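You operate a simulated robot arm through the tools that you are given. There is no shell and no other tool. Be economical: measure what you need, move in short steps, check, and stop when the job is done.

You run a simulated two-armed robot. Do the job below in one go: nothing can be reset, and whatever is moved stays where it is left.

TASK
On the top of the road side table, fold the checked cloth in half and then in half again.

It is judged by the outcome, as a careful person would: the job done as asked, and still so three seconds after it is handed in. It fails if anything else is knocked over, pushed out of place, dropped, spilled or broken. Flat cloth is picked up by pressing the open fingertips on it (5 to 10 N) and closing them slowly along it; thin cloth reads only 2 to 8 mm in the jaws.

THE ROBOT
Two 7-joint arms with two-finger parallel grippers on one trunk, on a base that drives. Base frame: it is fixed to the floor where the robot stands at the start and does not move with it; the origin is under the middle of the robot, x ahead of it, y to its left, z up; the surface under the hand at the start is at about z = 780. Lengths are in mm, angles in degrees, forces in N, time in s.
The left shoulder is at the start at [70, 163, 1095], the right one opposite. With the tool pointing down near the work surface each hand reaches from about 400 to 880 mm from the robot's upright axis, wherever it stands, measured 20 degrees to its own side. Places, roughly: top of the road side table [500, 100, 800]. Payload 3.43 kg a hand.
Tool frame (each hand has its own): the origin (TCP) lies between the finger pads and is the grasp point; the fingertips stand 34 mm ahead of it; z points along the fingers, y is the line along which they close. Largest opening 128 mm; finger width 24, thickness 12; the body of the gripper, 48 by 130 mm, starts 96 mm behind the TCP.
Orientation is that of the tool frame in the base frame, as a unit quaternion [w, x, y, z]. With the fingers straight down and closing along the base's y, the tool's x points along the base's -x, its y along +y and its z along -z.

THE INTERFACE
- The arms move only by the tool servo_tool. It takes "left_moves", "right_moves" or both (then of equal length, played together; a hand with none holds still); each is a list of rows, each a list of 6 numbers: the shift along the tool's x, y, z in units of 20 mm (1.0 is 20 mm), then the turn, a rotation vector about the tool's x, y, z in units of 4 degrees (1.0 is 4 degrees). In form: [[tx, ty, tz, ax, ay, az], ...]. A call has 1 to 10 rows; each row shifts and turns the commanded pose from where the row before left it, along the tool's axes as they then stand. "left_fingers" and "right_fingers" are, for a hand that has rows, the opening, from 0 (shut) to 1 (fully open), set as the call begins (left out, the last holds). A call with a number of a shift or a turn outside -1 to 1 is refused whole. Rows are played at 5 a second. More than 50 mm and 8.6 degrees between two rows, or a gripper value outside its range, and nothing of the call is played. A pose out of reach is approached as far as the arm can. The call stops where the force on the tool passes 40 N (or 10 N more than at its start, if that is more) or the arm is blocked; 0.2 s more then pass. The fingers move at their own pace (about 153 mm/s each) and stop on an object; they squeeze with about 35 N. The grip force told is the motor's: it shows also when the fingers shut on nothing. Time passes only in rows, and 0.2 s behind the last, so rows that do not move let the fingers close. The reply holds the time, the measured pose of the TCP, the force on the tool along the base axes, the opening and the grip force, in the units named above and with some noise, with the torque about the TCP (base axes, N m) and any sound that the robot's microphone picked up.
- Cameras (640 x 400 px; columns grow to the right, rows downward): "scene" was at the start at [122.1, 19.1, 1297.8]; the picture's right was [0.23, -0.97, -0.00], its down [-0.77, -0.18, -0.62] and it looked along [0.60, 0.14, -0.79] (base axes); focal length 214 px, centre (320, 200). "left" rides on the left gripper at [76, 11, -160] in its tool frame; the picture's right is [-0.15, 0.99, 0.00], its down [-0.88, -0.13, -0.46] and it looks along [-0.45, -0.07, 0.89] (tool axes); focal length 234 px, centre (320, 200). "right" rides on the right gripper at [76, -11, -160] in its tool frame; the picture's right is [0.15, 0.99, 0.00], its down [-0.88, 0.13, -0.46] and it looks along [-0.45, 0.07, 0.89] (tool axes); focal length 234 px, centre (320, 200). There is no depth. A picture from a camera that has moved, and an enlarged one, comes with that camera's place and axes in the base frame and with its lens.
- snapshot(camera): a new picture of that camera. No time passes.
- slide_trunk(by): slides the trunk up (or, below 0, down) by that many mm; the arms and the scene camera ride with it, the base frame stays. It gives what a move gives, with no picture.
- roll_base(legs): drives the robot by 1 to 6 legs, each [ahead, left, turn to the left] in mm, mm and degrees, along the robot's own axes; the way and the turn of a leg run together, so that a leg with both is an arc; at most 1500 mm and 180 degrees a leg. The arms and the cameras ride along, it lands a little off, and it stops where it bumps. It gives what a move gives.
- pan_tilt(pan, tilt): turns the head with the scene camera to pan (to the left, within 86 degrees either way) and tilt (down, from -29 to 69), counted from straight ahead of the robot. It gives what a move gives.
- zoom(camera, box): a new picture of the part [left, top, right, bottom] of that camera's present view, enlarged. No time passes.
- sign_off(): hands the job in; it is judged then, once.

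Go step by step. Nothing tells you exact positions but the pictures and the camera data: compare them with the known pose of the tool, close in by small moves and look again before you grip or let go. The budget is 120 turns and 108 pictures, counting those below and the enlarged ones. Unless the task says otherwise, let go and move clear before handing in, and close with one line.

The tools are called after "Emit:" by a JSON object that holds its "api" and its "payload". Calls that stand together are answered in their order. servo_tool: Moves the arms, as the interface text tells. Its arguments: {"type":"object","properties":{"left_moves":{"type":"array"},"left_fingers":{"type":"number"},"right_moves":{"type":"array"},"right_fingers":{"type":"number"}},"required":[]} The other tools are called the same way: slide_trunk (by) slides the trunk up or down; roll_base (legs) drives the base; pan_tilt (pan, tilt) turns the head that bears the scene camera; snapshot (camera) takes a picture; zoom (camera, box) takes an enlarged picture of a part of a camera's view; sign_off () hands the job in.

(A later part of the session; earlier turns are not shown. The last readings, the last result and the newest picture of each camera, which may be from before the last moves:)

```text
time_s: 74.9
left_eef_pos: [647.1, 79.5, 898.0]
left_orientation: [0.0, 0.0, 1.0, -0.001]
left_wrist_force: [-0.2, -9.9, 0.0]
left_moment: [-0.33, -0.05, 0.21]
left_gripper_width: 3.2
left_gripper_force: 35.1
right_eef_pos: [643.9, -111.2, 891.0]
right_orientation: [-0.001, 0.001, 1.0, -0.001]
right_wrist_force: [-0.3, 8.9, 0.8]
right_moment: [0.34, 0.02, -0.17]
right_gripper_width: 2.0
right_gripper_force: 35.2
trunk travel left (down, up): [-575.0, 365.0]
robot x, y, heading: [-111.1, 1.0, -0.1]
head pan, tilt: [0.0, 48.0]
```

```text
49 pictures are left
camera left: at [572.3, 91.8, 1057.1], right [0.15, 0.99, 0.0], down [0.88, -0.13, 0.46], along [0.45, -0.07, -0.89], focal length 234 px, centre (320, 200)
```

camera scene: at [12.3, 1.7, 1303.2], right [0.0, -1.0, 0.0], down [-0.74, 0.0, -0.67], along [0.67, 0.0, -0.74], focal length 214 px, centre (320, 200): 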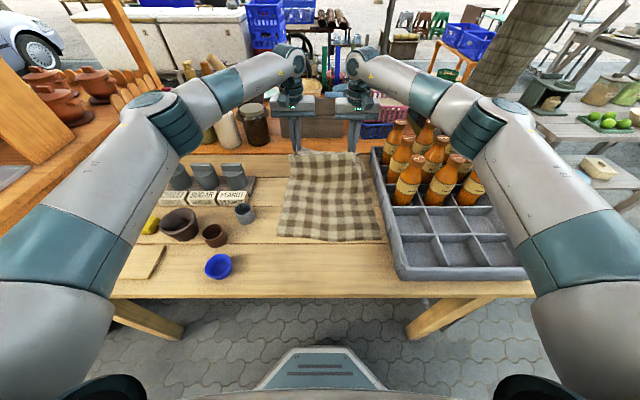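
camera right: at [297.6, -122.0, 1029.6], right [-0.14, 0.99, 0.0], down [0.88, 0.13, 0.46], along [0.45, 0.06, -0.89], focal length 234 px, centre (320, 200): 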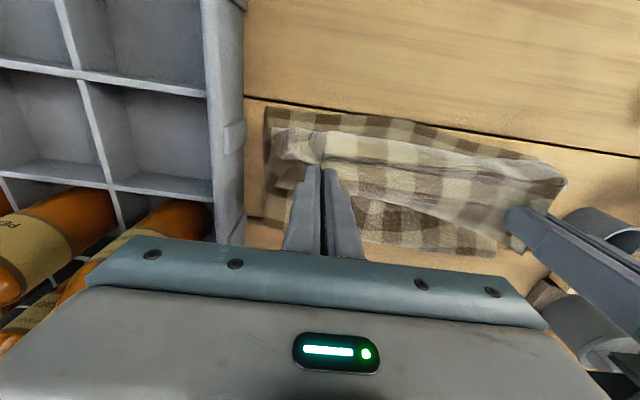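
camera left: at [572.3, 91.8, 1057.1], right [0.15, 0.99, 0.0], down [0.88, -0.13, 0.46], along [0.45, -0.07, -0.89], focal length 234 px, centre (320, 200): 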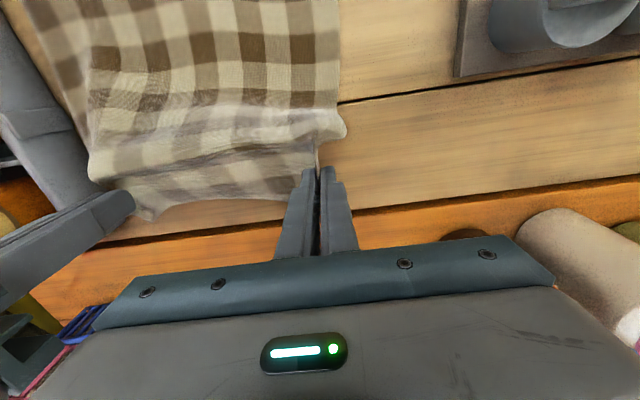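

Laid out again. Now the lower arc.

Emit:
{"api": "servo_tool", "payload": {"left_moves": [[1, 0, -0.6, 0, 0, 0], [1, 0, -0.6, 0, 0, 0], [1, 0, -0.5, 0, 0, 0], [1, 0, -0.3, 0, 0, 0], [1, 0, -0.1, 0, 0, 0], [1, 0, 0.1, 0, 0, 0], [1, 0, 0.3, 0, 0, 0], [1, 0, 0.5, 0, 0, 0], [1, 0, 0.7, 0, 0, 0]], "right_moves": [[1, 0, -0.8, 0, 0, 0], [1, 0, -0.7, 0, 0, 0], [1, 0, -0.5, 0, 0, 0], [1, 0, -0.3, 0, 0, 0], [1, 0, -0.1, 0, 0, 0], [1, 0, 0.1, 0, 0, 0], [1, 0, 0.3, 0, 0, 0], [1, 0, 0.5, 0, 0, 0], [1, 0, 0.7, 0, 0, 0]]}}

Emit:
{"api": "snapshot", "payload": {"camera": "scene"}}

Emit:
{"api": "snapshot", "payload": {"camera": "left"}}

```text
time_s: 76.9
left_eef_pos: [468.9, 77.8, 906.7]
left_orientation: [0.0, -0.001, 1.0, 0.001]
left_wrist_force: [-0.3, -10.2, 0.5]
left_moment: [-0.38, -0.02, 0.24]
left_gripper_width: 3.2
left_gripper_force: 34.6
right_eef_pos: [463.1, -112.1, 911.8]
right_orientation: [0.0, 0.002, 1.0, 0.0]
right_wrist_force: [0.6, 9.2, -0.8]
right_moment: [0.35, -0.02, -0.21]
right_gripper_width: 2.1
right_gripper_force: 35.1
trunk travel left (down, up): [-575.0, 365.0]
robot x, y, heading: [-110.3, -1.1, -0.1]
head pan, tilt: [0.0, 48.0]
```

```text
48 pictures are left
camera scene: at [12.7, 1.5, 1303.2], right [0.0, -1.0, 0.0], down [-0.74, 0.0, -0.67], along [0.67, 0.0, -0.74], focal length 214 px, centre (320, 200)
```

scene: 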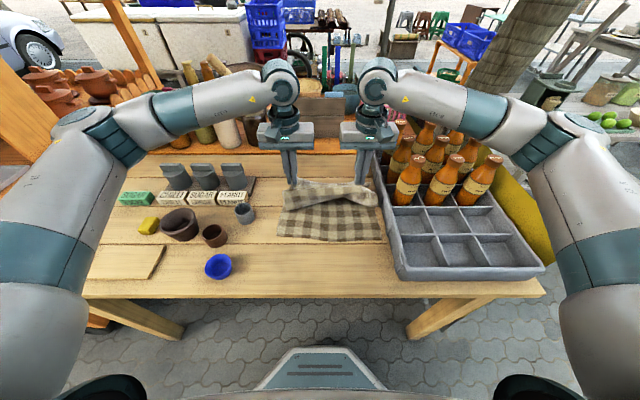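

```text
47 pictures are left
camera left: at [393.7, 90.6, 1067.1], right [0.15, 0.99, 0.0], down [0.88, -0.13, 0.46], along [0.45, -0.07, -0.89], focal length 234 px, centre (320, 200)
```

left: 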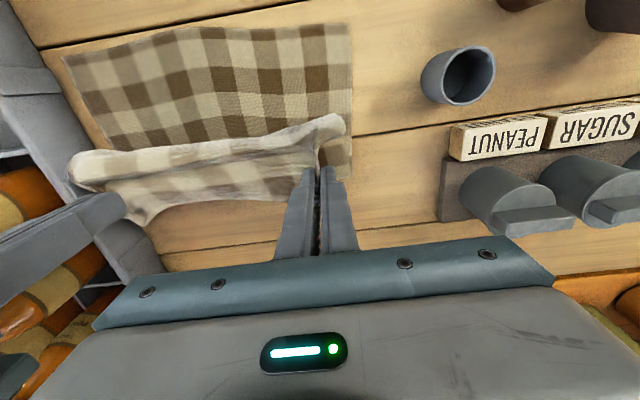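

The bottom layer now reaches to about x=535 as wanted. I'll lower the edge onto the near edge.

Emit:
{"api": "servo_tool", "payload": {"left_moves": [[0.9, 0, 0.7, 0, 0, 0], [0.9, 0, 0.9, 0, 0, 0], [0.8, 0, 1, 0, 0, 0], [0.6, 0, 0.8, 0, 0, 0], [0.1, 0, 0.4, 0, 0, 0], [0, 0, 0, 0, 0, 0]], "right_moves": [[1, 0, 0.8, 0, 0, 0], [1, 0, 1, 0, 0, 0], [0.9, 0, 1, 0, 0, 0], [0.7, 0, 0.9, 0, 0, 0], [0.2, 0, 0.4, 0, 0, 0], [0, 0, 0, 0, 0, 0]]}}

Emit:
{"api": "snapshot", "payload": {"camera": "scene"}}

Emit:
{"api": "snapshot", "payload": {"camera": "left"}}

Emit:
{"api": "snapshot", "payload": {"camera": "right"}}

```text
time_s: 78.3
left_eef_pos: [403.9, 78.1, 829.1]
left_orientation: [0.0, 0.0, 1.0, -0.001]
left_wrist_force: [-0.9, -11.2, 0.1]
left_moment: [-0.36, 0.01, 0.21]
left_gripper_width: 3.1
left_gripper_force: 35.1
right_eef_pos: [386.6, -113.3, 828.3]
right_orientation: [0.001, 0.001, 1.0, -0.001]
right_wrist_force: [2.4, 10.8, 6.2]
right_moment: [0.28, -0.11, -0.2]
right_gripper_width: 2.1
right_gripper_force: 34.8
trunk travel left (down, up): [-575.0, 365.0]
robot x, y, heading: [-114.2, 0.8, -0.0]
head pan, tilt: [0.0, 48.0]
```

```text
46 pictures are left
camera scene: at [12.5, 1.6, 1303.2], right [0.0, -1.0, 0.0], down [-0.74, 0.0, -0.67], along [0.67, 0.0, -0.74], focal length 214 px, centre (320, 200)
```

scene: 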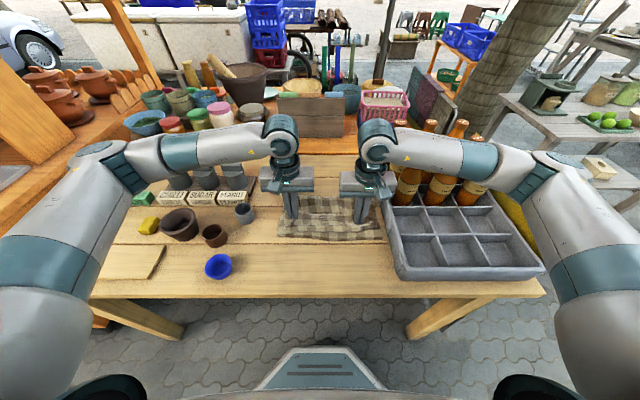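

```text
45 pictures are left
camera left: at [328.3, 90.5, 988.9], right [0.15, 0.99, 0.0], down [0.88, -0.13, 0.46], along [0.45, -0.07, -0.89], focal length 234 px, centre (320, 200)
```

left: 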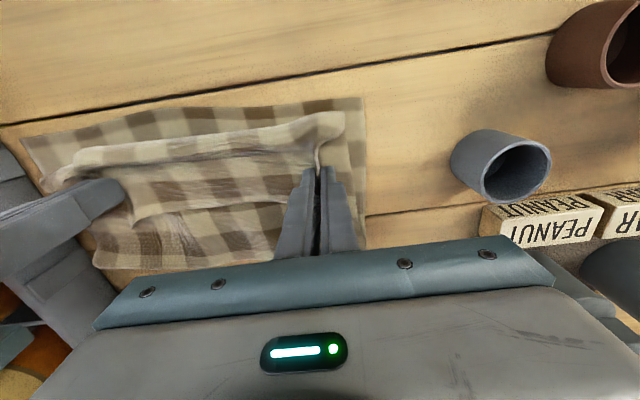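

```text
44 pictures are left
camera right: at [310.4, -123.9, 987.9], right [-0.14, 0.99, 0.0], down [0.88, 0.13, 0.46], along [0.45, 0.06, -0.89], focal length 234 px, centre (320, 200)
```

right: 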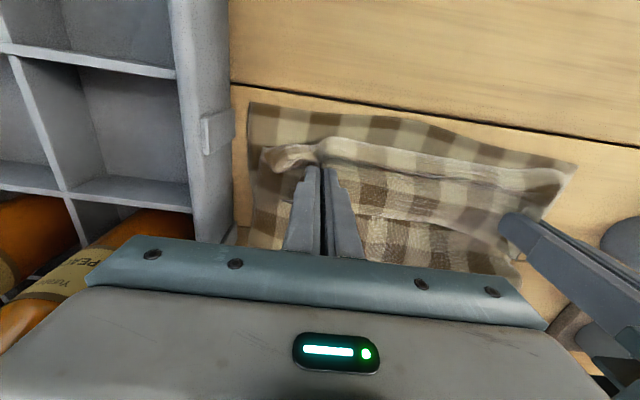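

The edge is near its target, but I can't tell whether the sheet behind it lies properly. I'll zoom in before releasing.

Emit:
{"api": "zoom", "payload": {"camera": "scene", "box": [250, 160, 410, 260]}}

Emit:
{"api": "zoom", "payload": {"camera": "left", "box": [0, 80, 400, 290]}}

```text
4.00 times, centred on (330, 210) of scene
camera zoom: at [12.5, 1.6, 1303.2], right [0.0, -1.0, 0.0], down [-0.74, 0.0, -0.67], along [0.67, 0.0, -0.74], focal length 858 px, centre (280, 160)
```

zoom: 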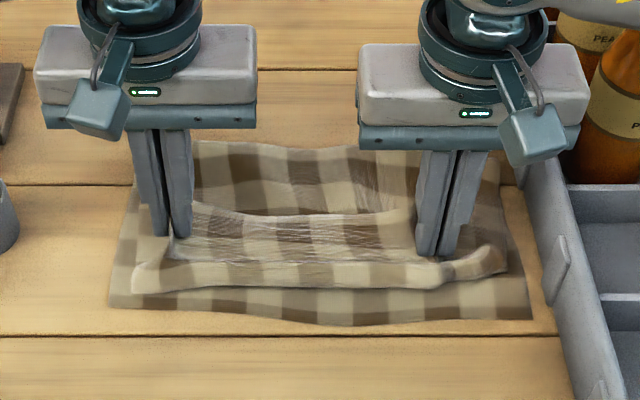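

```text
1.60 times, centred on (200, 185) of left
camera zoom: at [328.3, 90.5, 988.9], right [0.15, 0.99, 0.0], down [0.88, -0.13, 0.46], along [0.45, -0.07, -0.89], focal length 375 px, centre (512, 224)
```

zoom: 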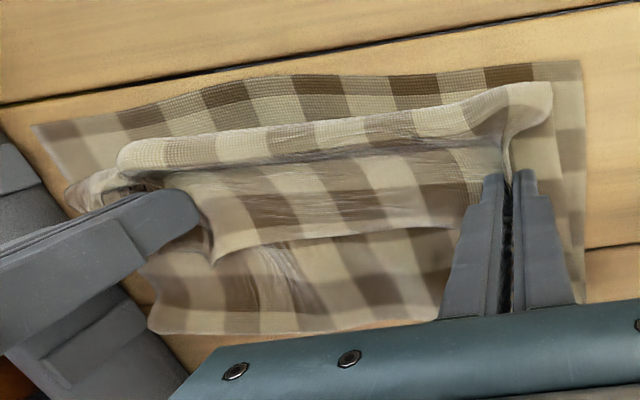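

The zoom shows the hem trailing backwards in a roll: with this pinch the last strip can't turn over. Better plan: pull the cloth flat again, then pinch it at its midline on the two side edges, let both halves hang, and lay it folded. First I'll undo.

Emit:
{"api": "servo_tool", "payload": {"left_moves": [[-0.5, 0, -1, 0, 0, 0], [-0.7, 0, -1, 0, 0, 0], [-0.9, 0, -1, 0, 0, 0], [-1, 0, -0.8, 0, 0, 0], [-1, 0, -0.6, 0, 0, 0], [-1, 0, -0.3, 0, 0, 0], [-1, 0, 0, 0, 0, 0], [-1, 0, 0, 0, 0, 0], [-1, 0, 0.2, 0, 0, 0], [-1, 0, 0.4, 0, 0, 0]], "right_moves": [[-0.8, 0, -1, 0, 0, 0], [-1, 0, -1, 0, 0, 0], [-1, 0, -1, 0, 0, 0], [-1, 0, -0.8, 0, 0, 0], [-1, 0, -0.6, 0, 0, 0], [-1, 0, -0.3, 0, 0, 0], [-1, 0, 0, 0, 0, 0], [-1, 0, 0, 0, 0, 0], [-1, 0, 0.2, 0, 0, 0], [-1, 0, 0.4, 0, 0, 0]]}}

Emit:
{"api": "servo_tool", "payload": {"left_moves": [[-1, 0, 0.7, 0, 0, 0], [-1, 0, 0.9, 0, 0, 0], [-1, 0, 1, 0, 0, 0], [-1, 0, 0.9, 0, 0, 0], [-0.3, 0, 0.3, 0, 0, 0], [0, 0, 0, 0, 0, 0]], "right_moves": [[-1, 0, 0.7, 0, 0, 0], [-1, 0, 0.9, 0, 0, 0], [-1, 0, 1, 0, 0, 0], [-1, 0, 0.9, 0, 0, 0], [-0.3, 0, 0.3, 0, 0, 0], [0, 0, 0, 0, 0, 0]]}}

Emit:
{"api": "snapshot", "payload": {"camera": "scene"}}

Emit:
{"api": "snapshot", "payload": {"camera": "left"}}

```text
time_s: 80.5
left_eef_pos: [585.8, 78.4, 908.2]
left_orientation: [0.0, 0.0, 1.0, 0.0]
left_wrist_force: [1.1, -7.7, -0.2]
left_moment: [-0.3, 0.04, 0.2]
left_gripper_width: 3.4
left_gripper_force: 34.9
right_eef_pos: [584.5, -113.2, 908.3]
right_orientation: [-0.001, 0.0, 1.0, -0.002]
right_wrist_force: [0.2, 8.6, 0.1]
right_moment: [0.35, 0.02, -0.17]
right_gripper_width: 2.1
right_gripper_force: 35.2
trunk travel left (down, up): [-575.0, 365.0]
robot x, y, heading: [-113.7, -1.4, 0.1]
head pan, tilt: [0.0, 48.0]
```

```text
time_s: 81.9
left_eef_pos: [671.5, 75.5, 835.2]
left_orientation: [0.0, 0.001, 1.0, 0.0]
left_wrist_force: [-0.1, -6.2, -1.1]
left_moment: [-0.21, -0.02, 0.12]
left_gripper_width: 2.9
left_gripper_force: 35.1
right_eef_pos: [669.4, -112.6, 833.5]
right_orientation: [0.0, 0.001, 1.0, -0.001]
right_wrist_force: [-1.0, 5.3, 0.3]
right_moment: [0.18, 0.0, -0.15]
right_gripper_width: 1.8
right_gripper_force: 34.9
trunk travel left (down, up): [-575.0, 365.0]
robot x, y, heading: [-117.1, -2.0, 0.0]
head pan, tilt: [0.0, 48.0]
```

```text
41 pictures are left
camera scene: at [13.2, 1.6, 1303.0], right [0.0, -1.0, 0.0], down [-0.74, 0.0, -0.67], along [0.67, 0.0, -0.74], focal length 214 px, centre (320, 200)
```

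scene: 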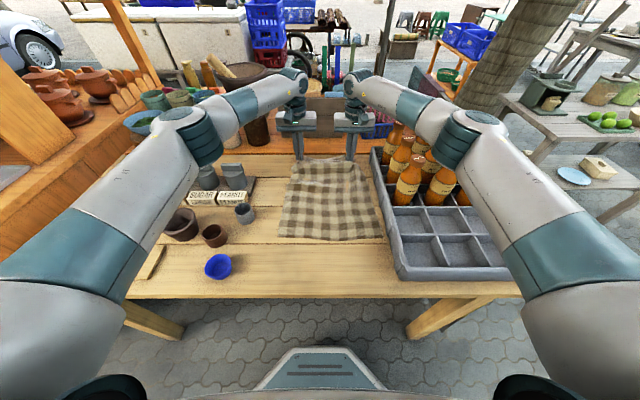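

```text
40 pictures are left
camera left: at [596.8, 87.5, 996.5], right [0.15, 0.99, 0.0], down [0.88, -0.13, 0.46], along [0.45, -0.07, -0.89], focal length 234 px, centre (320, 200)
```

left: 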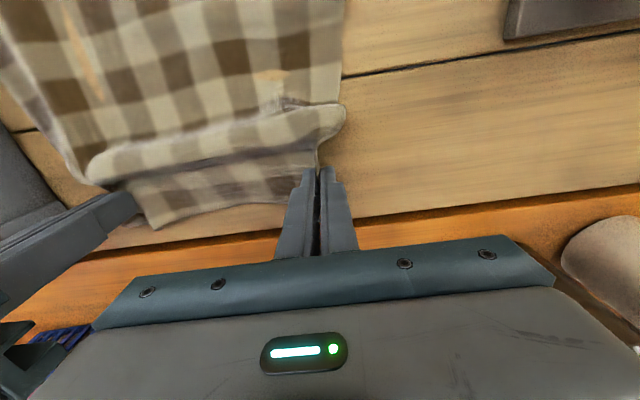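

I'll pull 20 mm more to take out the slack, lower, release, and rise.

Emit:
{"api": "servo_tool", "payload": {"left_moves": [[-0.5, 0.1, 0, 0, 0, 0], [-0.5, 0.1, 0.2, 0, 0, 0], [0, 0, 0.4, 0, 0, 0], [0, 0, 0.2, 0, 0, 0], [0, 0, 0, 0, 0, 0]], "right_moves": [[-0.5, -0.1, 0, 0, 0, 0], [-0.5, -0.1, 0.2, 0, 0, 0], [0, 0, 0.4, 0, 0, 0], [0, 0, 0.1, 0, 0, 0], [0, 0, 0, 0, 0, 0]]}}

Emit:
{"api": "servo_tool", "payload": {"left_moves": [[0, 0, 0, 0, 0, 0], [0, 0, 0, 0, 0, 0], [0, 0, -1, 0, 0, 0], [0, 0, -1, 0, 0, 0], [0, 0, -1, 0, 0, 0], [0, 0, -1, 0, 0, 0], [0, 0.5, -1, 0, 0, 0], [0, 1, 0, 0, 0, 0], [0, 1, 0, 0, 0, 0], [0, 1, 0, 0, 0, 0]], "right_moves": [[0, 0, 0, 0, 0, 0], [0, 0, 0, 0, 0, 0], [0, 0, -1, 0, 0, 0], [0, 0, -1, 0, 0, 0], [0, 0, -1, 0, 0, 0], [0, 0, -1, 0, 0, 0], [0, 0, -1, 0, 0, 0], [0, 0, -1, 0, 0, 0], [0, 0, -1, 0, 0, 0], [0, 0, -1, 0, 0, 0]], "left_fingers": 0.3, "right_fingers": 0.3}}

Emit:
{"api": "snapshot", "payload": {"camera": "scene"}}

Emit:
{"api": "zoom", "payload": {"camera": "scene", "box": [240, 130, 420, 260]}}

```text
time_s: 83.1
left_eef_pos: [692.4, 80.4, 822.1]
left_orientation: [-0.001, 0.001, 1.0, 0.0]
left_wrist_force: [-2.0, -16.3, 0.7]
left_moment: [-0.59, 0.04, 0.31]
left_gripper_width: 3.7
left_gripper_force: 34.9
right_eef_pos: [688.1, -115.2, 818.8]
right_orientation: [0.0, 0.0, 1.0, -0.002]
right_wrist_force: [0.6, 16.9, 1.6]
right_moment: [0.6, -0.03, -0.31]
right_gripper_width: 2.1
right_gripper_force: 35.5
trunk travel left (down, up): [-575.0, 365.0]
robot x, y, heading: [-117.2, -0.5, 0.0]
head pan, tilt: [0.0, 48.0]
```

```text
time_s: 85.3
left_eef_pos: [692.0, 154.5, 919.5]
left_orientation: [0.0, 0.001, 1.0, -0.001]
left_wrist_force: [-0.2, 0.6, 0.1]
left_moment: [-0.01, -0.03, 0.02]
left_gripper_width: 38.3
left_gripper_force: 0.1
right_eef_pos: [690.7, -113.0, 977.2]
right_orientation: [-0.001, 0.002, 1.0, -0.002]
right_wrist_force: [-0.3, 0.4, 1.7]
right_moment: [-0.02, 0.0, 0.01]
right_gripper_width: 38.3
right_gripper_force: 0.0
trunk travel left (down, up): [-575.0, 365.0]
robot x, y, heading: [-111.4, -0.6, -0.0]
head pan, tilt: [0.0, 48.0]
```

```text
39 pictures are left
camera scene: at [12.6, 2.8, 1303.1], right [0.0, -1.0, 0.0], down [-0.74, 0.0, -0.67], along [0.67, 0.0, -0.74], focal length 214 px, centre (320, 200)
```

scene: 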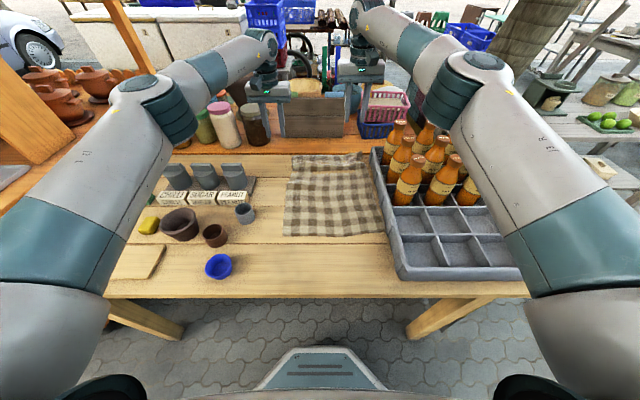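

```text
3.08 times, centred on (330, 195) of scene
camera zoom: at [12.6, 2.8, 1303.1], right [0.0, -1.0, 0.0], down [-0.74, 0.0, -0.67], along [0.67, 0.0, -0.74], focal length 660 px, centre (289, 215)
```

zoom: 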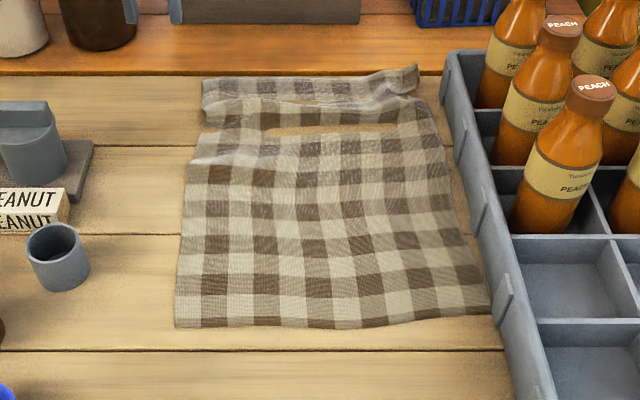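

Released, and the near half is flat. Near edge is x≈344–361, so the midline is about x≈552 (left side) to 569 (right side). I'll grip the left side edge at the midline first.

Emit:
{"api": "servo_tool", "payload": {"left_moves": [[1, -0.52, 0, 0, 0, 0], [1, -0.52, 0, 0, 0, 0], [1, -0.52, 0, 0, 0, 0], [1, -0.52, 0, 0, 0, 0], [1, -0.52, 0, 0, 0, 0], [1, -0.52, 0, 0, 0, 0], [1, -0.48, 1, 0, 0, 0], [0, 0, 1, 0, 0, 0], [0, 0, 1, 0, 0, 0], [0, 0, 1, 0, 0, 0]], "right_moves": [[1, 0, 0, 0, 0, 0], [1, 0, 0, 0, 0, 0], [1, 0, 0, 0, 0, 0], [1, 0, 0, 0, 0, 0], [1, 0, 0, 0, 0, 0], [1, 0, 0, 0, 0, 0], [0.1, 0, 0, 0, 0, 0], [0, 0, 0, 0, 0, 0], [0, 0, 0, 0, 0, 0], [0, 0, 0, 0, 0, 0]], "left_fingers": 0.4, "right_fingers": 0.4}}

Emit:
{"api": "snapshot", "payload": {"camera": "left"}}

```text
time_s: 87.5
left_eef_pos: [552.7, 78.2, 836.4]
left_orientation: [0.0, 0.0, 1.0, 0.0]
left_wrist_force: [-0.2, -0.2, -0.2]
left_moment: [0.0, 0.0, -0.01]
left_gripper_width: 51.2
left_gripper_force: 0.1
right_eef_pos: [567.8, -116.7, 977.4]
right_orientation: [-0.001, 0.001, 1.0, 0.0]
right_wrist_force: [-0.1, 0.9, 0.3]
right_moment: [0.01, 0.0, -0.01]
right_gripper_width: 51.1
right_gripper_force: 0.0
trunk travel left (down, up): [-575.0, 365.0]
robot x, y, heading: [-114.4, 1.2, -0.2]
head pan, tilt: [0.0, 48.0]
```

```text
37 pictures are left
camera left: at [476.9, 90.6, 997.6], right [0.15, 0.99, 0.0], down [0.88, -0.13, 0.46], along [0.45, -0.07, -0.89], focal length 234 px, centre (320, 200)
```

left: 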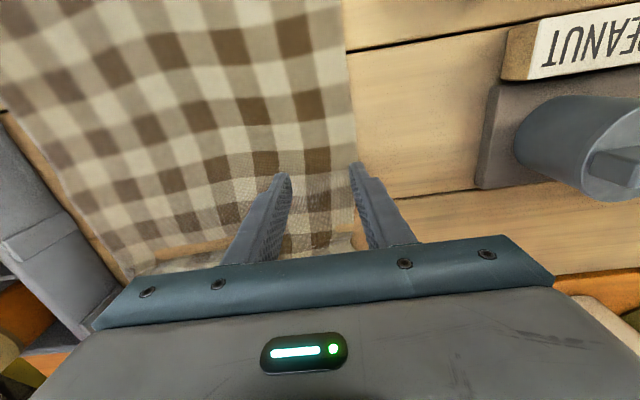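

The outer finger straddles the cloth edge as in the earlier success. Pressing to about 17 N now.

Emit:
{"api": "servo_tool", "payload": {"left_moves": [[0, 0, 0.9, 0, 0, 0], [0, 0, 0.15, 0, 0, 0], [0, 0, 0.06, 0, 0, 0], [0, 0, 0, 0, 0, 0], [0, 0, 0, 0, 0, 0], [0, 0, 0, 0, 0, 0]]}}

```text
time_s: 88.9
left_eef_pos: [551.9, 78.8, 817.7]
left_orientation: [0.0, 0.0, 1.0, 0.0]
left_wrist_force: [-1.2, -0.3, -0.6]
left_moment: [0.02, 0.01, 0.02]
left_gripper_width: 51.3
left_gripper_force: 0.0
right_eef_pos: [567.7, -116.0, 978.0]
right_orientation: [0.0, 0.0, 1.0, -0.001]
right_wrist_force: [-0.6, -0.3, 0.6]
right_moment: [-0.02, 0.01, -0.03]
right_gripper_width: 51.4
right_gripper_force: 0.0
trunk travel left (down, up): [-575.0, 365.0]
robot x, y, heading: [-117.3, -1.8, -0.3]
head pan, tilt: [0.0, 48.0]
```

Emit:
{"api": "servo_tool", "payload": {"left_moves": [[0, 0, 0.12, 0, 0, 0], [0, 0, 0.05, 0, 0, 0], [0, 0, 0, 0, 0, 0], [0, 0, 0, 0, 0, 0], [0, 0, 0, 0, 0, 0]]}}

```text
time_s: 90.1
left_eef_pos: [550.6, 79.8, 816.3]
left_orientation: [0.0, 0.001, 1.0, 0.0]
left_wrist_force: [2.0, -1.1, 9.5]
left_moment: [0.18, -0.07, -0.06]
left_gripper_width: 50.8
left_gripper_force: 0.0
right_eef_pos: [567.4, -116.6, 978.6]
right_orientation: [0.0, 0.002, 1.0, -0.001]
right_wrist_force: [-0.3, -1.0, 0.8]
right_moment: [0.03, 0.0, -0.05]
right_gripper_width: 51.2
right_gripper_force: 0.0
trunk travel left (down, up): [-575.0, 365.0]
robot x, y, heading: [-113.2, -1.5, -0.2]
head pan, tilt: [0.0, 48.0]
```

The outer finger carries the load; I'll tilt slightly so the inner finger presses too, add force, and start closing.

Emit:
{"api": "servo_tool", "payload": {"left_moves": [[0, 0, 0.03, -0.22, 0, 0], [0, 0, 0, 0, 0, 0], [0, 0, 0, 0, 0, 0], [0, 0, 0, 0, 0, 0]]}}

Emit:
{"api": "servo_tool", "payload": {"left_moves": [[0, 0, 0, 0, 0, 0]], "left_fingers": 0.37}}

Emit:
{"api": "servo_tool", "payload": {"left_moves": [[0, 0, 0, 0, 0, 0]], "left_fingers": 0.34}}

Emit:
{"api": "servo_tool", "payload": {"left_moves": [[0, 0, 0, 0, 0, 0]], "left_fingers": 0.31}}

Emit:
{"api": "snapshot", "payload": {"camera": "left"}}

```text
time_s: 91.1
left_eef_pos: [551.6, 78.9, 815.0]
left_orientation: [0.002, 0.0, 1.0, 0.006]
left_wrist_force: [4.0, -1.4, 20.4]
left_moment: [-0.78, -0.14, 0.16]
left_gripper_width: 51.4
left_gripper_force: 0.3
right_eef_pos: [566.1, -116.2, 978.7]
right_orientation: [0.001, 0.001, 1.0, -0.001]
right_wrist_force: [0.8, -0.7, -0.2]
right_moment: [0.02, 0.0, 0.01]
right_gripper_width: 51.4
right_gripper_force: 0.0
trunk travel left (down, up): [-575.0, 365.0]
robot x, y, heading: [-115.9, 2.4, -0.1]
head pan, tilt: [0.0, 48.0]
```

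```text
time_s: 91.5
left_eef_pos: [551.8, 79.2, 815.7]
left_orientation: [0.001, 0.0, 1.0, 0.008]
left_wrist_force: [0.4, 3.0, 24.5]
left_moment: [-0.63, -0.02, -0.01]
left_gripper_width: 46.0
left_gripper_force: 0.0
right_eef_pos: [566.2, -115.6, 980.7]
right_orientation: [0.0, 0.002, 1.0, -0.001]
right_wrist_force: [-0.3, 0.8, -0.2]
right_moment: [0.0, 0.02, -0.01]
right_gripper_width: 51.1
right_gripper_force: 0.1
trunk travel left (down, up): [-575.0, 365.0]
robot x, y, heading: [-111.0, 0.7, -0.4]
head pan, tilt: [0.0, 48.0]
```

```text
time_s: 91.9
left_eef_pos: [552.0, 80.0, 816.1]
left_orientation: [0.002, 0.0, 1.0, 0.008]
left_wrist_force: [-1.2, 2.7, 24.8]
left_moment: [-0.63, 0.1, -0.06]
left_gripper_width: 41.4
left_gripper_force: 0.0
right_eef_pos: [565.8, -115.6, 979.9]
right_orientation: [0.001, 0.001, 1.0, -0.002]
right_wrist_force: [-0.1, 0.4, 1.0]
right_moment: [-0.02, -0.03, 0.02]
right_gripper_width: 51.3
right_gripper_force: 0.0
trunk travel left (down, up): [-575.0, 365.0]
robot x, y, heading: [-113.2, -0.7, 0.0]
head pan, tilt: [0.0, 48.0]
```

```text
time_s: 92.3
left_eef_pos: [550.9, 79.5, 816.7]
left_orientation: [0.001, 0.001, 1.0, 0.007]
left_wrist_force: [-2.5, 2.2, 25.7]
left_moment: [-0.55, 0.09, -0.06]
left_gripper_width: 37.5
left_gripper_force: 0.1
right_eef_pos: [565.6, -115.6, 981.2]
right_orientation: [0.001, 0.001, 1.0, -0.002]
right_wrist_force: [0.1, -0.9, 0.7]
right_moment: [-0.03, 0.0, 0.01]
right_gripper_width: 51.0
right_gripper_force: 0.1
trunk travel left (down, up): [-575.0, 365.0]
robot x, y, heading: [-115.5, 0.0, -0.0]
head pan, tilt: [0.0, 48.0]
```

```text
36 pictures are left
camera left: at [474.9, 90.1, 976.0], right [0.15, 0.99, 0.01], down [0.88, -0.14, 0.46], along [0.45, -0.05, -0.89], focal length 234 px, centre (320, 200)
```

left: 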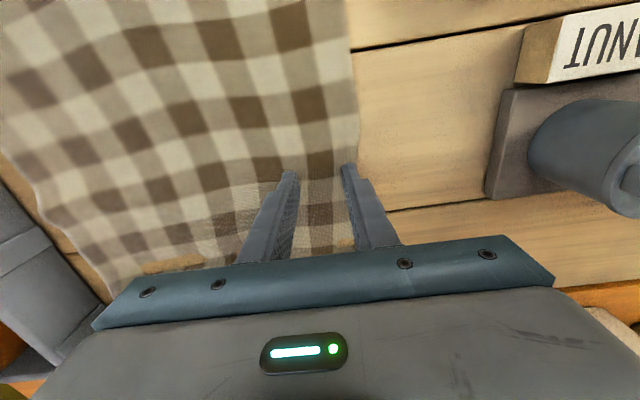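

Emit:
{"api": "servo_tool", "payload": {"left_moves": [[0, 0, -0.01, 0.08, 0, 0], [0, 0, 0, 0, 0, 0]], "left_fingers": 0.28}}

Emit:
{"api": "servo_tool", "payload": {"left_moves": [[0, 0, 0, 0, 0, 0]], "left_fingers": 0.25}}

Emit:
{"api": "servo_tool", "payload": {"left_moves": [[0, 0, 0, 0, 0, 0]], "left_fingers": 0.22}}

Emit:
{"api": "servo_tool", "payload": {"left_moves": [[0, 0, 0, 0, 0, 0]], "left_fingers": 0.19}}

Emit:
{"api": "snapshot", "payload": {"camera": "left"}}

```text
time_s: 92.9
left_eef_pos: [550.4, 80.1, 815.4]
left_orientation: [0.001, 0.001, 1.0, 0.005]
left_wrist_force: [-0.4, 0.6, 23.4]
left_moment: [-0.32, 0.08, -0.04]
left_gripper_width: 33.6
left_gripper_force: 0.1
right_eef_pos: [566.6, -116.2, 978.6]
right_orientation: [0.0, 0.001, 1.0, -0.001]
right_wrist_force: [0.5, 0.6, 0.0]
right_moment: [-0.02, 0.02, 0.0]
right_gripper_width: 51.2
right_gripper_force: 0.1
trunk travel left (down, up): [-575.0, 365.0]
robot x, y, heading: [-112.6, 2.1, -0.0]
head pan, tilt: [0.0, 48.0]
```

```text
time_s: 93.3
left_eef_pos: [551.2, 80.0, 814.8]
left_orientation: [0.001, 0.0, 1.0, 0.004]
left_wrist_force: [-1.3, -0.3, 24.1]
left_moment: [-0.22, 0.04, 0.03]
left_gripper_width: 30.0
left_gripper_force: 0.1
right_eef_pos: [567.6, -116.3, 978.7]
right_orientation: [0.001, 0.001, 1.0, -0.001]
right_wrist_force: [-1.1, 0.8, -0.1]
right_moment: [0.0, -0.03, -0.01]
right_gripper_width: 51.2
right_gripper_force: 0.1
trunk travel left (down, up): [-575.0, 365.0]
robot x, y, heading: [-114.5, 3.1, -0.0]
head pan, tilt: [0.0, 48.0]
```

```text
time_s: 93.7
left_eef_pos: [550.4, 79.7, 815.3]
left_orientation: [0.001, 0.0, 1.0, 0.004]
left_wrist_force: [-0.6, -0.4, 24.2]
left_moment: [-0.19, 0.08, -0.03]
left_gripper_width: 27.2
left_gripper_force: 0.0
right_eef_pos: [565.6, -116.9, 980.5]
right_orientation: [0.001, 0.001, 1.0, -0.001]
right_wrist_force: [0.1, -0.4, -0.9]
right_moment: [0.0, 0.0, 0.02]
right_gripper_width: 51.4
right_gripper_force: 0.0
trunk travel left (down, up): [-575.0, 365.0]
robot x, y, heading: [-115.8, 0.9, -0.3]
head pan, tilt: [0.0, 48.0]
```

```text
time_s: 94.1
left_eef_pos: [550.8, 80.1, 815.8]
left_orientation: [0.001, 0.0, 1.0, 0.006]
left_wrist_force: [-0.1, 0.0, 23.9]
left_moment: [-0.16, 0.03, 0.02]
left_gripper_width: 24.6
left_gripper_force: 0.4
right_eef_pos: [565.1, -116.4, 979.6]
right_orientation: [0.001, 0.001, 1.0, -0.001]
right_wrist_force: [-0.4, 0.3, -0.5]
right_moment: [-0.01, 0.0, -0.02]
right_gripper_width: 51.4
right_gripper_force: 0.0
trunk travel left (down, up): [-575.0, 365.0]
robot x, y, heading: [-118.0, 1.8, -0.0]
head pan, tilt: [0.0, 48.0]
```

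```text
35 pictures are left
camera left: at [474.8, 90.6, 975.8], right [0.15, 0.99, 0.01], down [0.88, -0.14, 0.46], along [0.45, -0.06, -0.89], focal length 234 px, centre (320, 200)
```

left: 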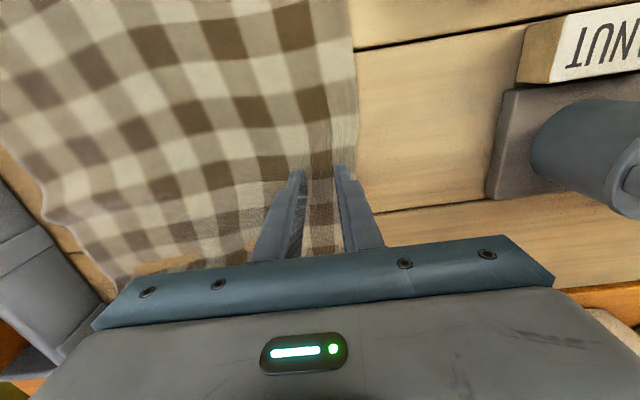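

Emit:
{"api": "servo_tool", "payload": {"left_moves": [[0, 0, 0, 0, 0, 0]], "left_fingers": 0.16}}

Emit:
{"api": "servo_tool", "payload": {"left_moves": [[0, 0, 0, 0, 0, 0]], "left_fingers": 0.13}}

Emit:
{"api": "servo_tool", "payload": {"left_moves": [[0, 0, 0, 0, 0, 0]], "left_fingers": 0.1}}

Emit:
{"api": "servo_tool", "payload": {"left_moves": [[0, 0, 0, 0, 0, 0]], "left_fingers": 0.07}}

Emit:
{"api": "servo_tool", "payload": {"left_moves": [[0, 0, 0, 0, 0, 0]], "left_fingers": 0.04}}

Emit:
{"api": "servo_tool", "payload": {"left_moves": [[0, 0, 0, 0, 0, 0], [0, 0, 0, 0, 0, 0]], "left_fingers": 0}}

Emit:
{"api": "snapshot", "payload": {"camera": "left"}}

```text
time_s: 94.5
left_eef_pos: [549.3, 79.4, 815.0]
left_orientation: [0.001, 0.0, 1.0, 0.005]
left_wrist_force: [-0.8, -1.2, 22.6]
left_moment: [-0.07, 0.04, -0.04]
left_gripper_width: 20.3
left_gripper_force: 0.0
right_eef_pos: [565.8, -117.2, 979.3]
right_orientation: [0.001, 0.001, 1.0, -0.001]
right_wrist_force: [0.4, 0.2, 0.1]
right_moment: [-0.03, -0.02, -0.02]
right_gripper_width: 50.9
right_gripper_force: 0.1
trunk travel left (down, up): [-575.0, 365.0]
robot x, y, heading: [-112.6, -1.8, -0.1]
head pan, tilt: [0.0, 48.0]
```

```text
time_s: 94.9
left_eef_pos: [550.9, 80.9, 814.9]
left_orientation: [0.001, 0.0, 1.0, 0.005]
left_wrist_force: [-1.0, -0.3, 23.1]
left_moment: [-0.03, 0.03, -0.03]
left_gripper_width: 17.1
left_gripper_force: 0.3
right_eef_pos: [565.7, -116.7, 979.7]
right_orientation: [0.001, 0.002, 1.0, -0.001]
right_wrist_force: [-0.9, 0.5, 0.2]
right_moment: [-0.02, -0.02, -0.01]
right_gripper_width: 51.2
right_gripper_force: 0.0
trunk travel left (down, up): [-575.0, 365.0]
robot x, y, heading: [-114.8, 0.6, -0.0]
head pan, tilt: [0.0, 48.0]
```

```text
time_s: 95.3
left_eef_pos: [550.3, 81.0, 816.0]
left_orientation: [0.001, 0.0, 1.0, 0.005]
left_wrist_force: [-0.6, 2.1, 23.8]
left_moment: [0.07, 0.04, 0.02]
left_gripper_width: 12.7
left_gripper_force: 0.1
right_eef_pos: [566.1, -115.8, 979.9]
right_orientation: [0.0, 0.001, 1.0, 0.0]
right_wrist_force: [-0.5, -0.9, 0.0]
right_moment: [0.0, 0.03, 0.02]
right_gripper_width: 51.2
right_gripper_force: 0.0
trunk travel left (down, up): [-575.0, 365.0]
robot x, y, heading: [-113.8, -2.3, -0.1]
head pan, tilt: [0.0, 48.0]
```

```text
time_s: 95.7
left_eef_pos: [550.5, 80.7, 815.5]
left_orientation: [0.001, 0.0, 1.0, 0.005]
left_wrist_force: [-1.0, 2.0, 24.2]
left_moment: [0.08, 0.0, 0.01]
left_gripper_width: 9.8
left_gripper_force: 0.6
right_eef_pos: [566.1, -116.2, 980.2]
right_orientation: [0.0, 0.001, 1.0, 0.0]
right_wrist_force: [-1.0, 0.1, 0.4]
right_moment: [-0.02, 0.01, 0.02]
right_gripper_width: 50.9
right_gripper_force: 0.0
trunk travel left (down, up): [-575.0, 365.0]
robot x, y, heading: [-112.4, 0.2, -0.2]
head pan, tilt: [0.0, 48.0]
```

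```text
time_s: 96.1
left_eef_pos: [550.2, 79.5, 815.7]
left_orientation: [0.0, 0.0, 1.0, 0.006]
left_wrist_force: [-0.2, 1.9, 23.5]
left_moment: [0.1, 0.01, -0.01]
left_gripper_width: 5.9
left_gripper_force: 0.4
right_eef_pos: [565.5, -117.1, 979.4]
right_orientation: [0.002, 0.0, 1.0, -0.001]
right_wrist_force: [-0.6, 0.7, -0.3]
right_moment: [0.0, -0.01, -0.01]
right_gripper_width: 51.0
right_gripper_force: 0.0
trunk travel left (down, up): [-575.0, 365.0]
robot x, y, heading: [-118.4, -0.1, -0.1]
head pan, tilt: [0.0, 48.0]
```

```text
time_s: 96.7
left_eef_pos: [549.9, 79.6, 815.1]
left_orientation: [0.001, -0.001, 1.0, 0.006]
left_wrist_force: [0.3, 2.7, 24.4]
left_moment: [0.15, -0.05, 0.03]
left_gripper_width: 0.0
left_gripper_force: 32.5
right_eef_pos: [565.7, -115.4, 980.7]
right_orientation: [0.001, 0.001, 1.0, -0.001]
right_wrist_force: [-0.3, 0.1, 0.8]
right_moment: [-0.01, 0.01, 0.01]
right_gripper_width: 51.2
right_gripper_force: 0.1
trunk travel left (down, up): [-575.0, 365.0]
robot x, y, heading: [-114.1, -0.2, 0.1]
head pan, tilt: [0.0, 48.0]
```

```text
34 pictures are left
camera left: at [474.8, 91.1, 975.8], right [0.15, 0.99, 0.01], down [0.88, -0.13, 0.46], along [0.45, -0.06, -0.89], focal length 234 px, centre (320, 200)
```

left: 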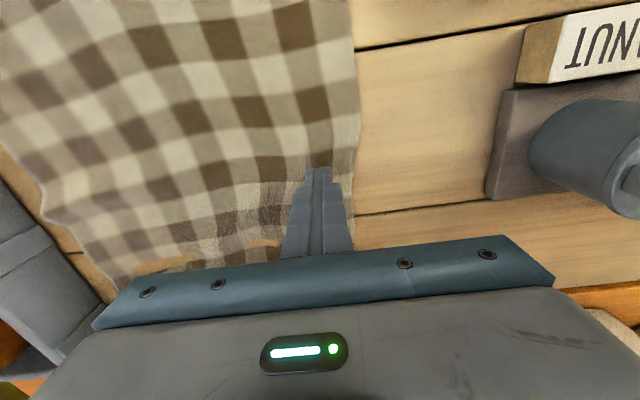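

Closing along y fails here. I'll turn both hands 90° so the fingers close along x, parallel to the side edge; the pinched ridge then lies along the fold line and both fingers sit fully on the cloth.

Emit:
{"api": "servo_tool", "payload": {"left_moves": [[0, 0, -1, 0.14, 0, 0], [0, 0, -1, 0, 0, 1], [0, 0, -1, 0, 0, 1], [0, 0, 0, 0, 0, 1], [0, 0, 0, 0, 0, 1], [0, 0, 0, 0, 0, 1], [0, 0, 0, 0, 0, 1], [0, 0, 0, 0, 0, 1], [0, 0, 0, 0, 0, 1], [0, 0, 0, 0, 0, 1]], "right_moves": [[0, 0, 0, 0, 0, 0], [0, 0, 0, 0, 0, 1], [0, 0, 0, 0, 0, 1], [0, 0, 0, 0, 0, 1], [0, 0, 0, 0, 0, 1], [0, 0, 0, 0, 0, 1], [0, 0, 0, 0, 0, 1], [0, 0, 0, 0, 0, 1], [0, 0, 0, 0, 0, 1], [0, 0, 0, 0, 0, 1]], "left_fingers": 0.4}}

Emit:
{"api": "servo_tool", "payload": {"left_moves": [[0, 0, 0, 0, 0, 1], [0, 0, 0, 0, 0, 1], [0, 0, 0, 0, 0, 1], [0, 0, 0, 0, 0, 1], [0, 0, 0, 0, 0, 1], [0, 0, 0, 0, 0, 1], [0, 0, 0, 0, 0, 1], [0, 0, 0, 0, 0, 1], [0, 0, 0, 0, 0, 1], [0, 0, 0, 0, 0, 1]], "right_moves": [[0, 0, 0, 0, 0, 1], [0, 0, 0, 0, 0, 1], [0, 0, 0, 0, 0, 1], [0, 0, 0, 0, 0, 1], [0, 0, 0, 0, 0, 1], [0, 0, 0, 0, 0, 1], [0, 0, 0, 0, 0, 1], [0, 0, 0, 0, 0, 1], [0, 0, 0, 0, 0, 1], [0, 0, 0, 0, 0, 1]]}}

Emit:
{"api": "servo_tool", "payload": {"left_moves": [[0, 0, 0, 0, 0, 1], [0, 0, 0, 0, 0, 1], [0, 0, 0, 0, 0, 1], [0, 0, 0, 0, 0, 0.5], [0, 0, 0, 0, 0, 0]], "right_moves": [[0, 0, 0, 0, 0, 1], [0, 0, 0, 0, 0, 1], [0, 0, 0, 0, 0, 1], [0, 0, 0, 0, 0, 0.5], [0, 0, 0, 0, 0, 0]]}}

Emit:
{"api": "snapshot", "payload": {"camera": "left"}}

Emit:
{"api": "snapshot", "payload": {"camera": "right"}}

```text
time_s: 98.9
left_eef_pos: [551.1, 80.5, 875.2]
left_orientation: [0.0, 0.31, 0.951, 0.0]
left_wrist_force: [0.5, 1.1, -0.3]
left_moment: [0.01, -0.01, 0.01]
left_gripper_width: 51.0
left_gripper_force: 0.1
right_eef_pos: [566.0, -116.0, 977.6]
right_orientation: [0.0, 0.309, 0.951, -0.001]
right_wrist_force: [-0.1, -0.1, -0.4]
right_moment: [0.0, -0.01, 0.01]
right_gripper_width: 51.3
right_gripper_force: 0.1
trunk travel left (down, up): [-575.0, 365.0]
robot x, y, heading: [-114.9, 1.6, -0.3]
head pan, tilt: [0.0, 48.0]
```

```text
time_s: 101.1
left_eef_pos: [552.8, 81.9, 873.9]
left_orientation: [0.0, 0.438, 0.899, 0.0]
left_wrist_force: [0.0, 0.4, 0.4]
left_moment: [0.0, 0.02, 0.0]
left_gripper_width: 51.3
left_gripper_force: 0.0
left hand out of reach, approached as far as the arm can: row 5, 6, 7, 8, 9, 10
right_eef_pos: [567.4, -116.6, 979.3]
right_orientation: [0.0, 0.617, 0.787, -0.001]
right_wrist_force: [0.7, 0.7, 0.0]
right_moment: [0.02, -0.02, -0.02]
right_gripper_width: 51.3
right_gripper_force: 0.1
trunk travel left (down, up): [-575.0, 365.0]
robot x, y, heading: [-115.9, -1.0, 0.1]
head pan, tilt: [0.0, 48.0]
```

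```text
time_s: 102.3
left_eef_pos: [552.7, 80.5, 872.2]
left_orientation: [-0.001, 0.454, 0.891, 0.0]
left_wrist_force: [0.5, 0.1, -0.1]
left_moment: [0.03, 0.03, 0.01]
left_gripper_width: 51.3
left_gripper_force: 0.1
left hand out of reach, approached as far as the arm can: row 1, 2, 3
right_eef_pos: [565.7, -117.2, 980.3]
right_orientation: [0.001, 0.708, 0.706, -0.001]
right_wrist_force: [-0.7, 0.3, -0.1]
right_moment: [-0.02, 0.0, -0.02]
right_gripper_width: 51.0
right_gripper_force: 0.1
trunk travel left (down, up): [-575.0, 365.0]
robot x, y, heading: [-116.1, -2.2, 0.1]
head pan, tilt: [0.0, 48.0]
```

```text
33 pictures are left
camera left: at [517.5, 148.8, 1033.7], right [0.89, 0.46, 0.0], down [0.41, -0.79, 0.46], along [0.21, -0.4, -0.89], focal length 234 px, centre (320, 200)
```

left: 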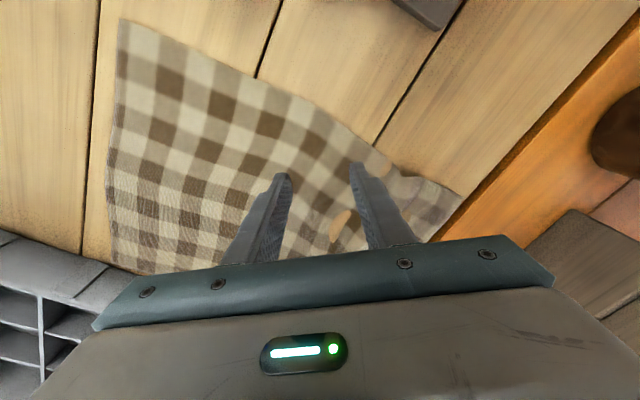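

```text
32 pictures are left
camera right: at [555.9, -40.6, 1139.6], right [0.99, 0.14, 0.0], down [0.13, -0.88, 0.46], along [0.07, -0.45, -0.89], focal length 234 px, centre (320, 200)
```

right: 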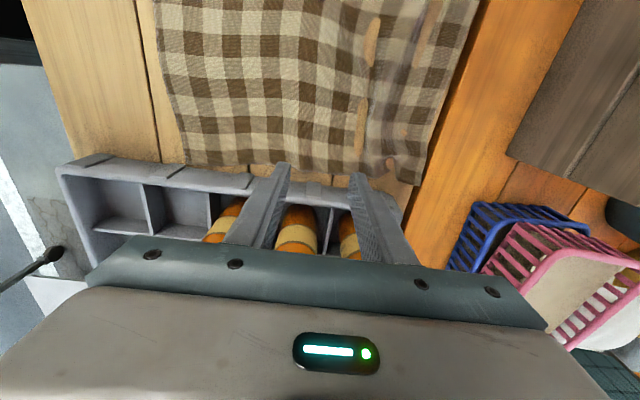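

The right hand turned 90° fine; the left must turn the other way round, mirrored. I'll rotate it back through to −90°.

Emit:
{"api": "servo_tool", "payload": {"left_moves": [[0, 0, 0, 0, 0, -1], [0, 0, 0, 0, 0, -1], [0, 0, 0, 0, 0, -1], [0, 0, 0, 0, 0, -1], [0, 0, 0, 0, 0, -1], [0, 0, 0, 0, 0, -1], [0, 0, 0, 0, 0, -1], [0, 0, 0, 0, 0, -1], [0, 0, 0, 0, 0, -1], [0, 0, 0, 0, 0, -1]]}}

Emit:
{"api": "servo_tool", "payload": {"left_moves": [[0, 0, 0, 0, 0, -1], [0, 0, 0, 0, 0, -1], [0, 0, 0, 0, 0, -1], [0, 0, 0, 0, 0, -1], [0, 0, 0, 0, 0, -1], [0, 0, 0, 0, 0, -1], [0, 0, 0, 0, 0, -1], [0, 0, 0, 0, 0, -1], [0, 0, 0, 0, 0, -1], [0, 0, 0, 0, 0, -1]]}}

Emit:
{"api": "servo_tool", "payload": {"left_moves": [[0, 0, 0, 0, 0, -1], [0, 0, 0, 0, 0, -1], [0, 0, 0, 0, 0, -1], [0, 0, 0, 0, 0, -1], [0, 0, 0, 0, 0, -1], [0, 0, 0, 0, 0, -1], [0, 0, 0, 0, 0, -1], [0, 0, 0, 0, 0, -1], [0, 0, 0, 0, 0, -1], [0, 0, 0, 0, 0, -1]]}}

```text
time_s: 104.5
left_eef_pos: [551.3, 78.5, 873.5]
left_orientation: [0.0, 0.122, 0.993, 0.001]
left_wrist_force: [0.9, 0.2, -0.2]
left_moment: [0.0, 0.05, 0.01]
left_gripper_width: 51.2
left_gripper_force: 0.1
right_eef_pos: [567.2, -116.4, 980.8]
right_orientation: [0.002, 0.707, 0.707, 0.0]
right_wrist_force: [0.3, 0.2, -0.1]
right_moment: [-0.01, 0.01, 0.0]
right_gripper_width: 51.2
right_gripper_force: 0.0
trunk travel left (down, up): [-575.0, 365.0]
robot x, y, heading: [-118.0, -1.4, 0.0]
head pan, tilt: [0.0, 48.0]
```

```text
time_s: 106.7
left_eef_pos: [552.5, 80.0, 874.6]
left_orientation: [0.0, -0.226, 0.974, 0.0]
left_wrist_force: [-0.1, 0.1, -0.2]
left_moment: [0.01, 0.0, 0.0]
left_gripper_width: 51.0
left_gripper_force: 0.0
right_eef_pos: [567.3, -116.9, 979.7]
right_orientation: [0.001, 0.708, 0.706, -0.001]
right_wrist_force: [0.6, -0.1, -0.2]
right_moment: [0.0, 0.03, 0.0]
right_gripper_width: 51.4
right_gripper_force: 0.1
trunk travel left (down, up): [-575.0, 365.0]
robot x, y, heading: [-119.9, 1.9, -0.0]
head pan, tilt: [0.0, 48.0]
```

```text
time_s: 108.9
left_eef_pos: [552.1, 80.0, 873.1]
left_orientation: [0.0, -0.545, 0.838, 0.0]
left_wrist_force: [-0.3, -0.2, -0.3]
left_moment: [0.0, -0.01, 0.01]
left_gripper_width: 51.0
left_gripper_force: 0.1
right_eef_pos: [567.3, -117.2, 979.1]
right_orientation: [0.0, 0.707, 0.707, -0.001]
right_wrist_force: [0.6, -0.1, -0.6]
right_moment: [0.04, -0.01, 0.01]
right_gripper_width: 51.0
right_gripper_force: 0.1
trunk travel left (down, up): [-575.0, 365.0]
robot x, y, heading: [-114.5, 1.3, -0.2]
head pan, tilt: [0.0, 48.0]
```

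Emit:
{"api": "servo_tool", "payload": {"left_moves": [[0, 0, 0, 0, 0, -1], [0, 0, 0, 0, 0, -1], [0, 0, 0, 0, 0, -1], [0, 0, 0, 0, 0, -1], [0, 0, 0, 0, 0, -1], [0, 0, 0, 0, 0, -1], [-0.5, 0, 0, 0, 0, 0], [0, 0, 1, 0, 0, 0], [0, 0, 0.9, 0, 0, 0]], "right_moves": [[-0.9, 0, 0, 0, 0, 0], [-0.95, 0, 0, 0, 0, 0], [0, 0, 1, 0, 0, 0], [0, 0, 1, 0, 0, 0], [0, 0, 1, 0, 0, 0], [0, 0, 1, 0, 0, 0], [0, 0, 1, 0, 0, 0], [0, 0, 1, 0, 0, 0], [0, 0, 1, 0, 0, 0]]}}

Emit:
{"api": "snapshot", "payload": {"camera": "left"}}

Emit:
{"api": "snapshot", "payload": {"camera": "right"}}

```text
time_s: 110.9
left_eef_pos: [549.5, 91.0, 836.4]
left_orientation: [0.0, 0.707, -0.707, -0.001]
left_wrist_force: [-0.1, -0.5, -0.6]
left_moment: [-0.01, 0.04, 0.0]
left_gripper_width: 51.1
left_gripper_force: 0.2
right_eef_pos: [567.2, -153.5, 839.5]
right_orientation: [0.0, 0.708, 0.707, -0.001]
right_wrist_force: [0.3, 0.8, 0.3]
right_moment: [0.0, 0.01, -0.02]
right_gripper_width: 51.2
right_gripper_force: 0.0
trunk travel left (down, up): [-575.0, 365.0]
robot x, y, heading: [-117.0, -0.3, 0.1]
head pan, tilt: [0.0, 48.0]
```

```text
31 pictures are left
camera left: at [538.9, 15.8, 996.5], right [-0.99, 0.15, 0.0], down [0.13, 0.88, 0.46], along [0.07, 0.45, -0.89], focal length 234 px, centre (320, 200)
```

left: 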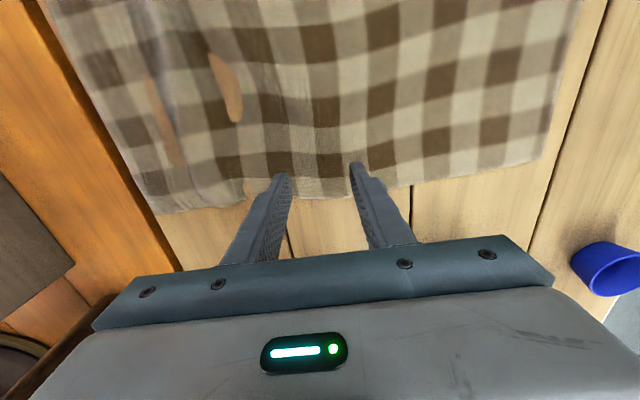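

```text
30 pictures are left
camera right: at [556.9, -77.3, 999.0], right [0.99, 0.14, 0.0], down [0.13, -0.88, 0.46], along [0.07, -0.45, -0.89], focal length 234 px, centre (320, 200)
```

right: 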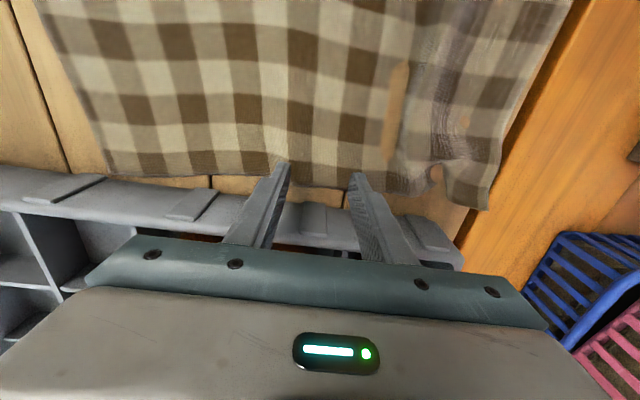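

Both hands now straddle the side edges properly at the midline, fingers fully on cloth. Pressing down on both.

Emit:
{"api": "servo_tool", "payload": {"left_moves": [[-0.3, 0, 0.5, 0, 0, 0], [0, 0, 0.5, 0, 0, 0], [0, 0, 0.13, 0, 0, 0], [0, 0, 0, 0, 0, 0], [0, 0, 0, 0, 0, 0]], "right_moves": [[0, 0, 0.6, 0, 0, 0], [0, 0, 0.5, 0, 0, 0], [0, 0, 0.15, 0, 0, 0], [0, 0, 0, 0, 0, 0], [0, 0, 0, 0, 0, 0]]}}

```text
time_s: 112.1
left_eef_pos: [550.9, 96.1, 815.7]
left_orientation: [0.001, -0.707, 0.707, 0.0]
left_wrist_force: [2.4, 2.0, 19.2]
left_moment: [0.21, 0.3, -0.07]
left_gripper_width: 51.0
left_gripper_force: 0.1
right_eef_pos: [566.1, -153.7, 815.9]
right_orientation: [0.002, 0.708, 0.707, 0.0]
right_wrist_force: [0.7, -0.9, 1.6]
right_moment: [0.02, -0.03, -0.01]
right_gripper_width: 50.9
right_gripper_force: 0.1
trunk travel left (down, up): [-575.0, 365.0]
robot x, y, heading: [-115.1, 3.1, 0.1]
head pan, tilt: [0.0, 48.0]
```

Emit:
{"api": "servo_tool", "payload": {"left_moves": [[0, 0, -0.01, -0.06, 0, 0], [0, 0, 0, 0, 0, 0], [0, 0, 0, 0, 0, 0], [0, 0, 0, 0, 0, 0]], "right_moves": [[0, 0, 0.06, 0, 0, 0], [0, 0, 0, 0, 0, 0], [0, 0, 0, 0, 0, 0], [0, 0, 0, 0, 0, 0]]}}

```text
time_s: 113.1
left_eef_pos: [549.9, 97.0, 815.4]
left_orientation: [0.001, 0.707, -0.707, -0.001]
left_wrist_force: [5.2, 1.0, 20.9]
left_moment: [0.08, -0.34, 0.02]
left_gripper_width: 51.5
left_gripper_force: 0.6
right_eef_pos: [567.1, -153.7, 816.1]
right_orientation: [0.002, 0.708, 0.706, -0.001]
right_wrist_force: [1.8, 0.4, 8.9]
right_moment: [0.03, 0.02, -0.01]
right_gripper_width: 50.9
right_gripper_force: 0.2
trunk travel left (down, up): [-575.0, 365.0]
robot x, y, heading: [-110.5, -0.5, -0.1]
head pan, tilt: [0.0, 48.0]
```

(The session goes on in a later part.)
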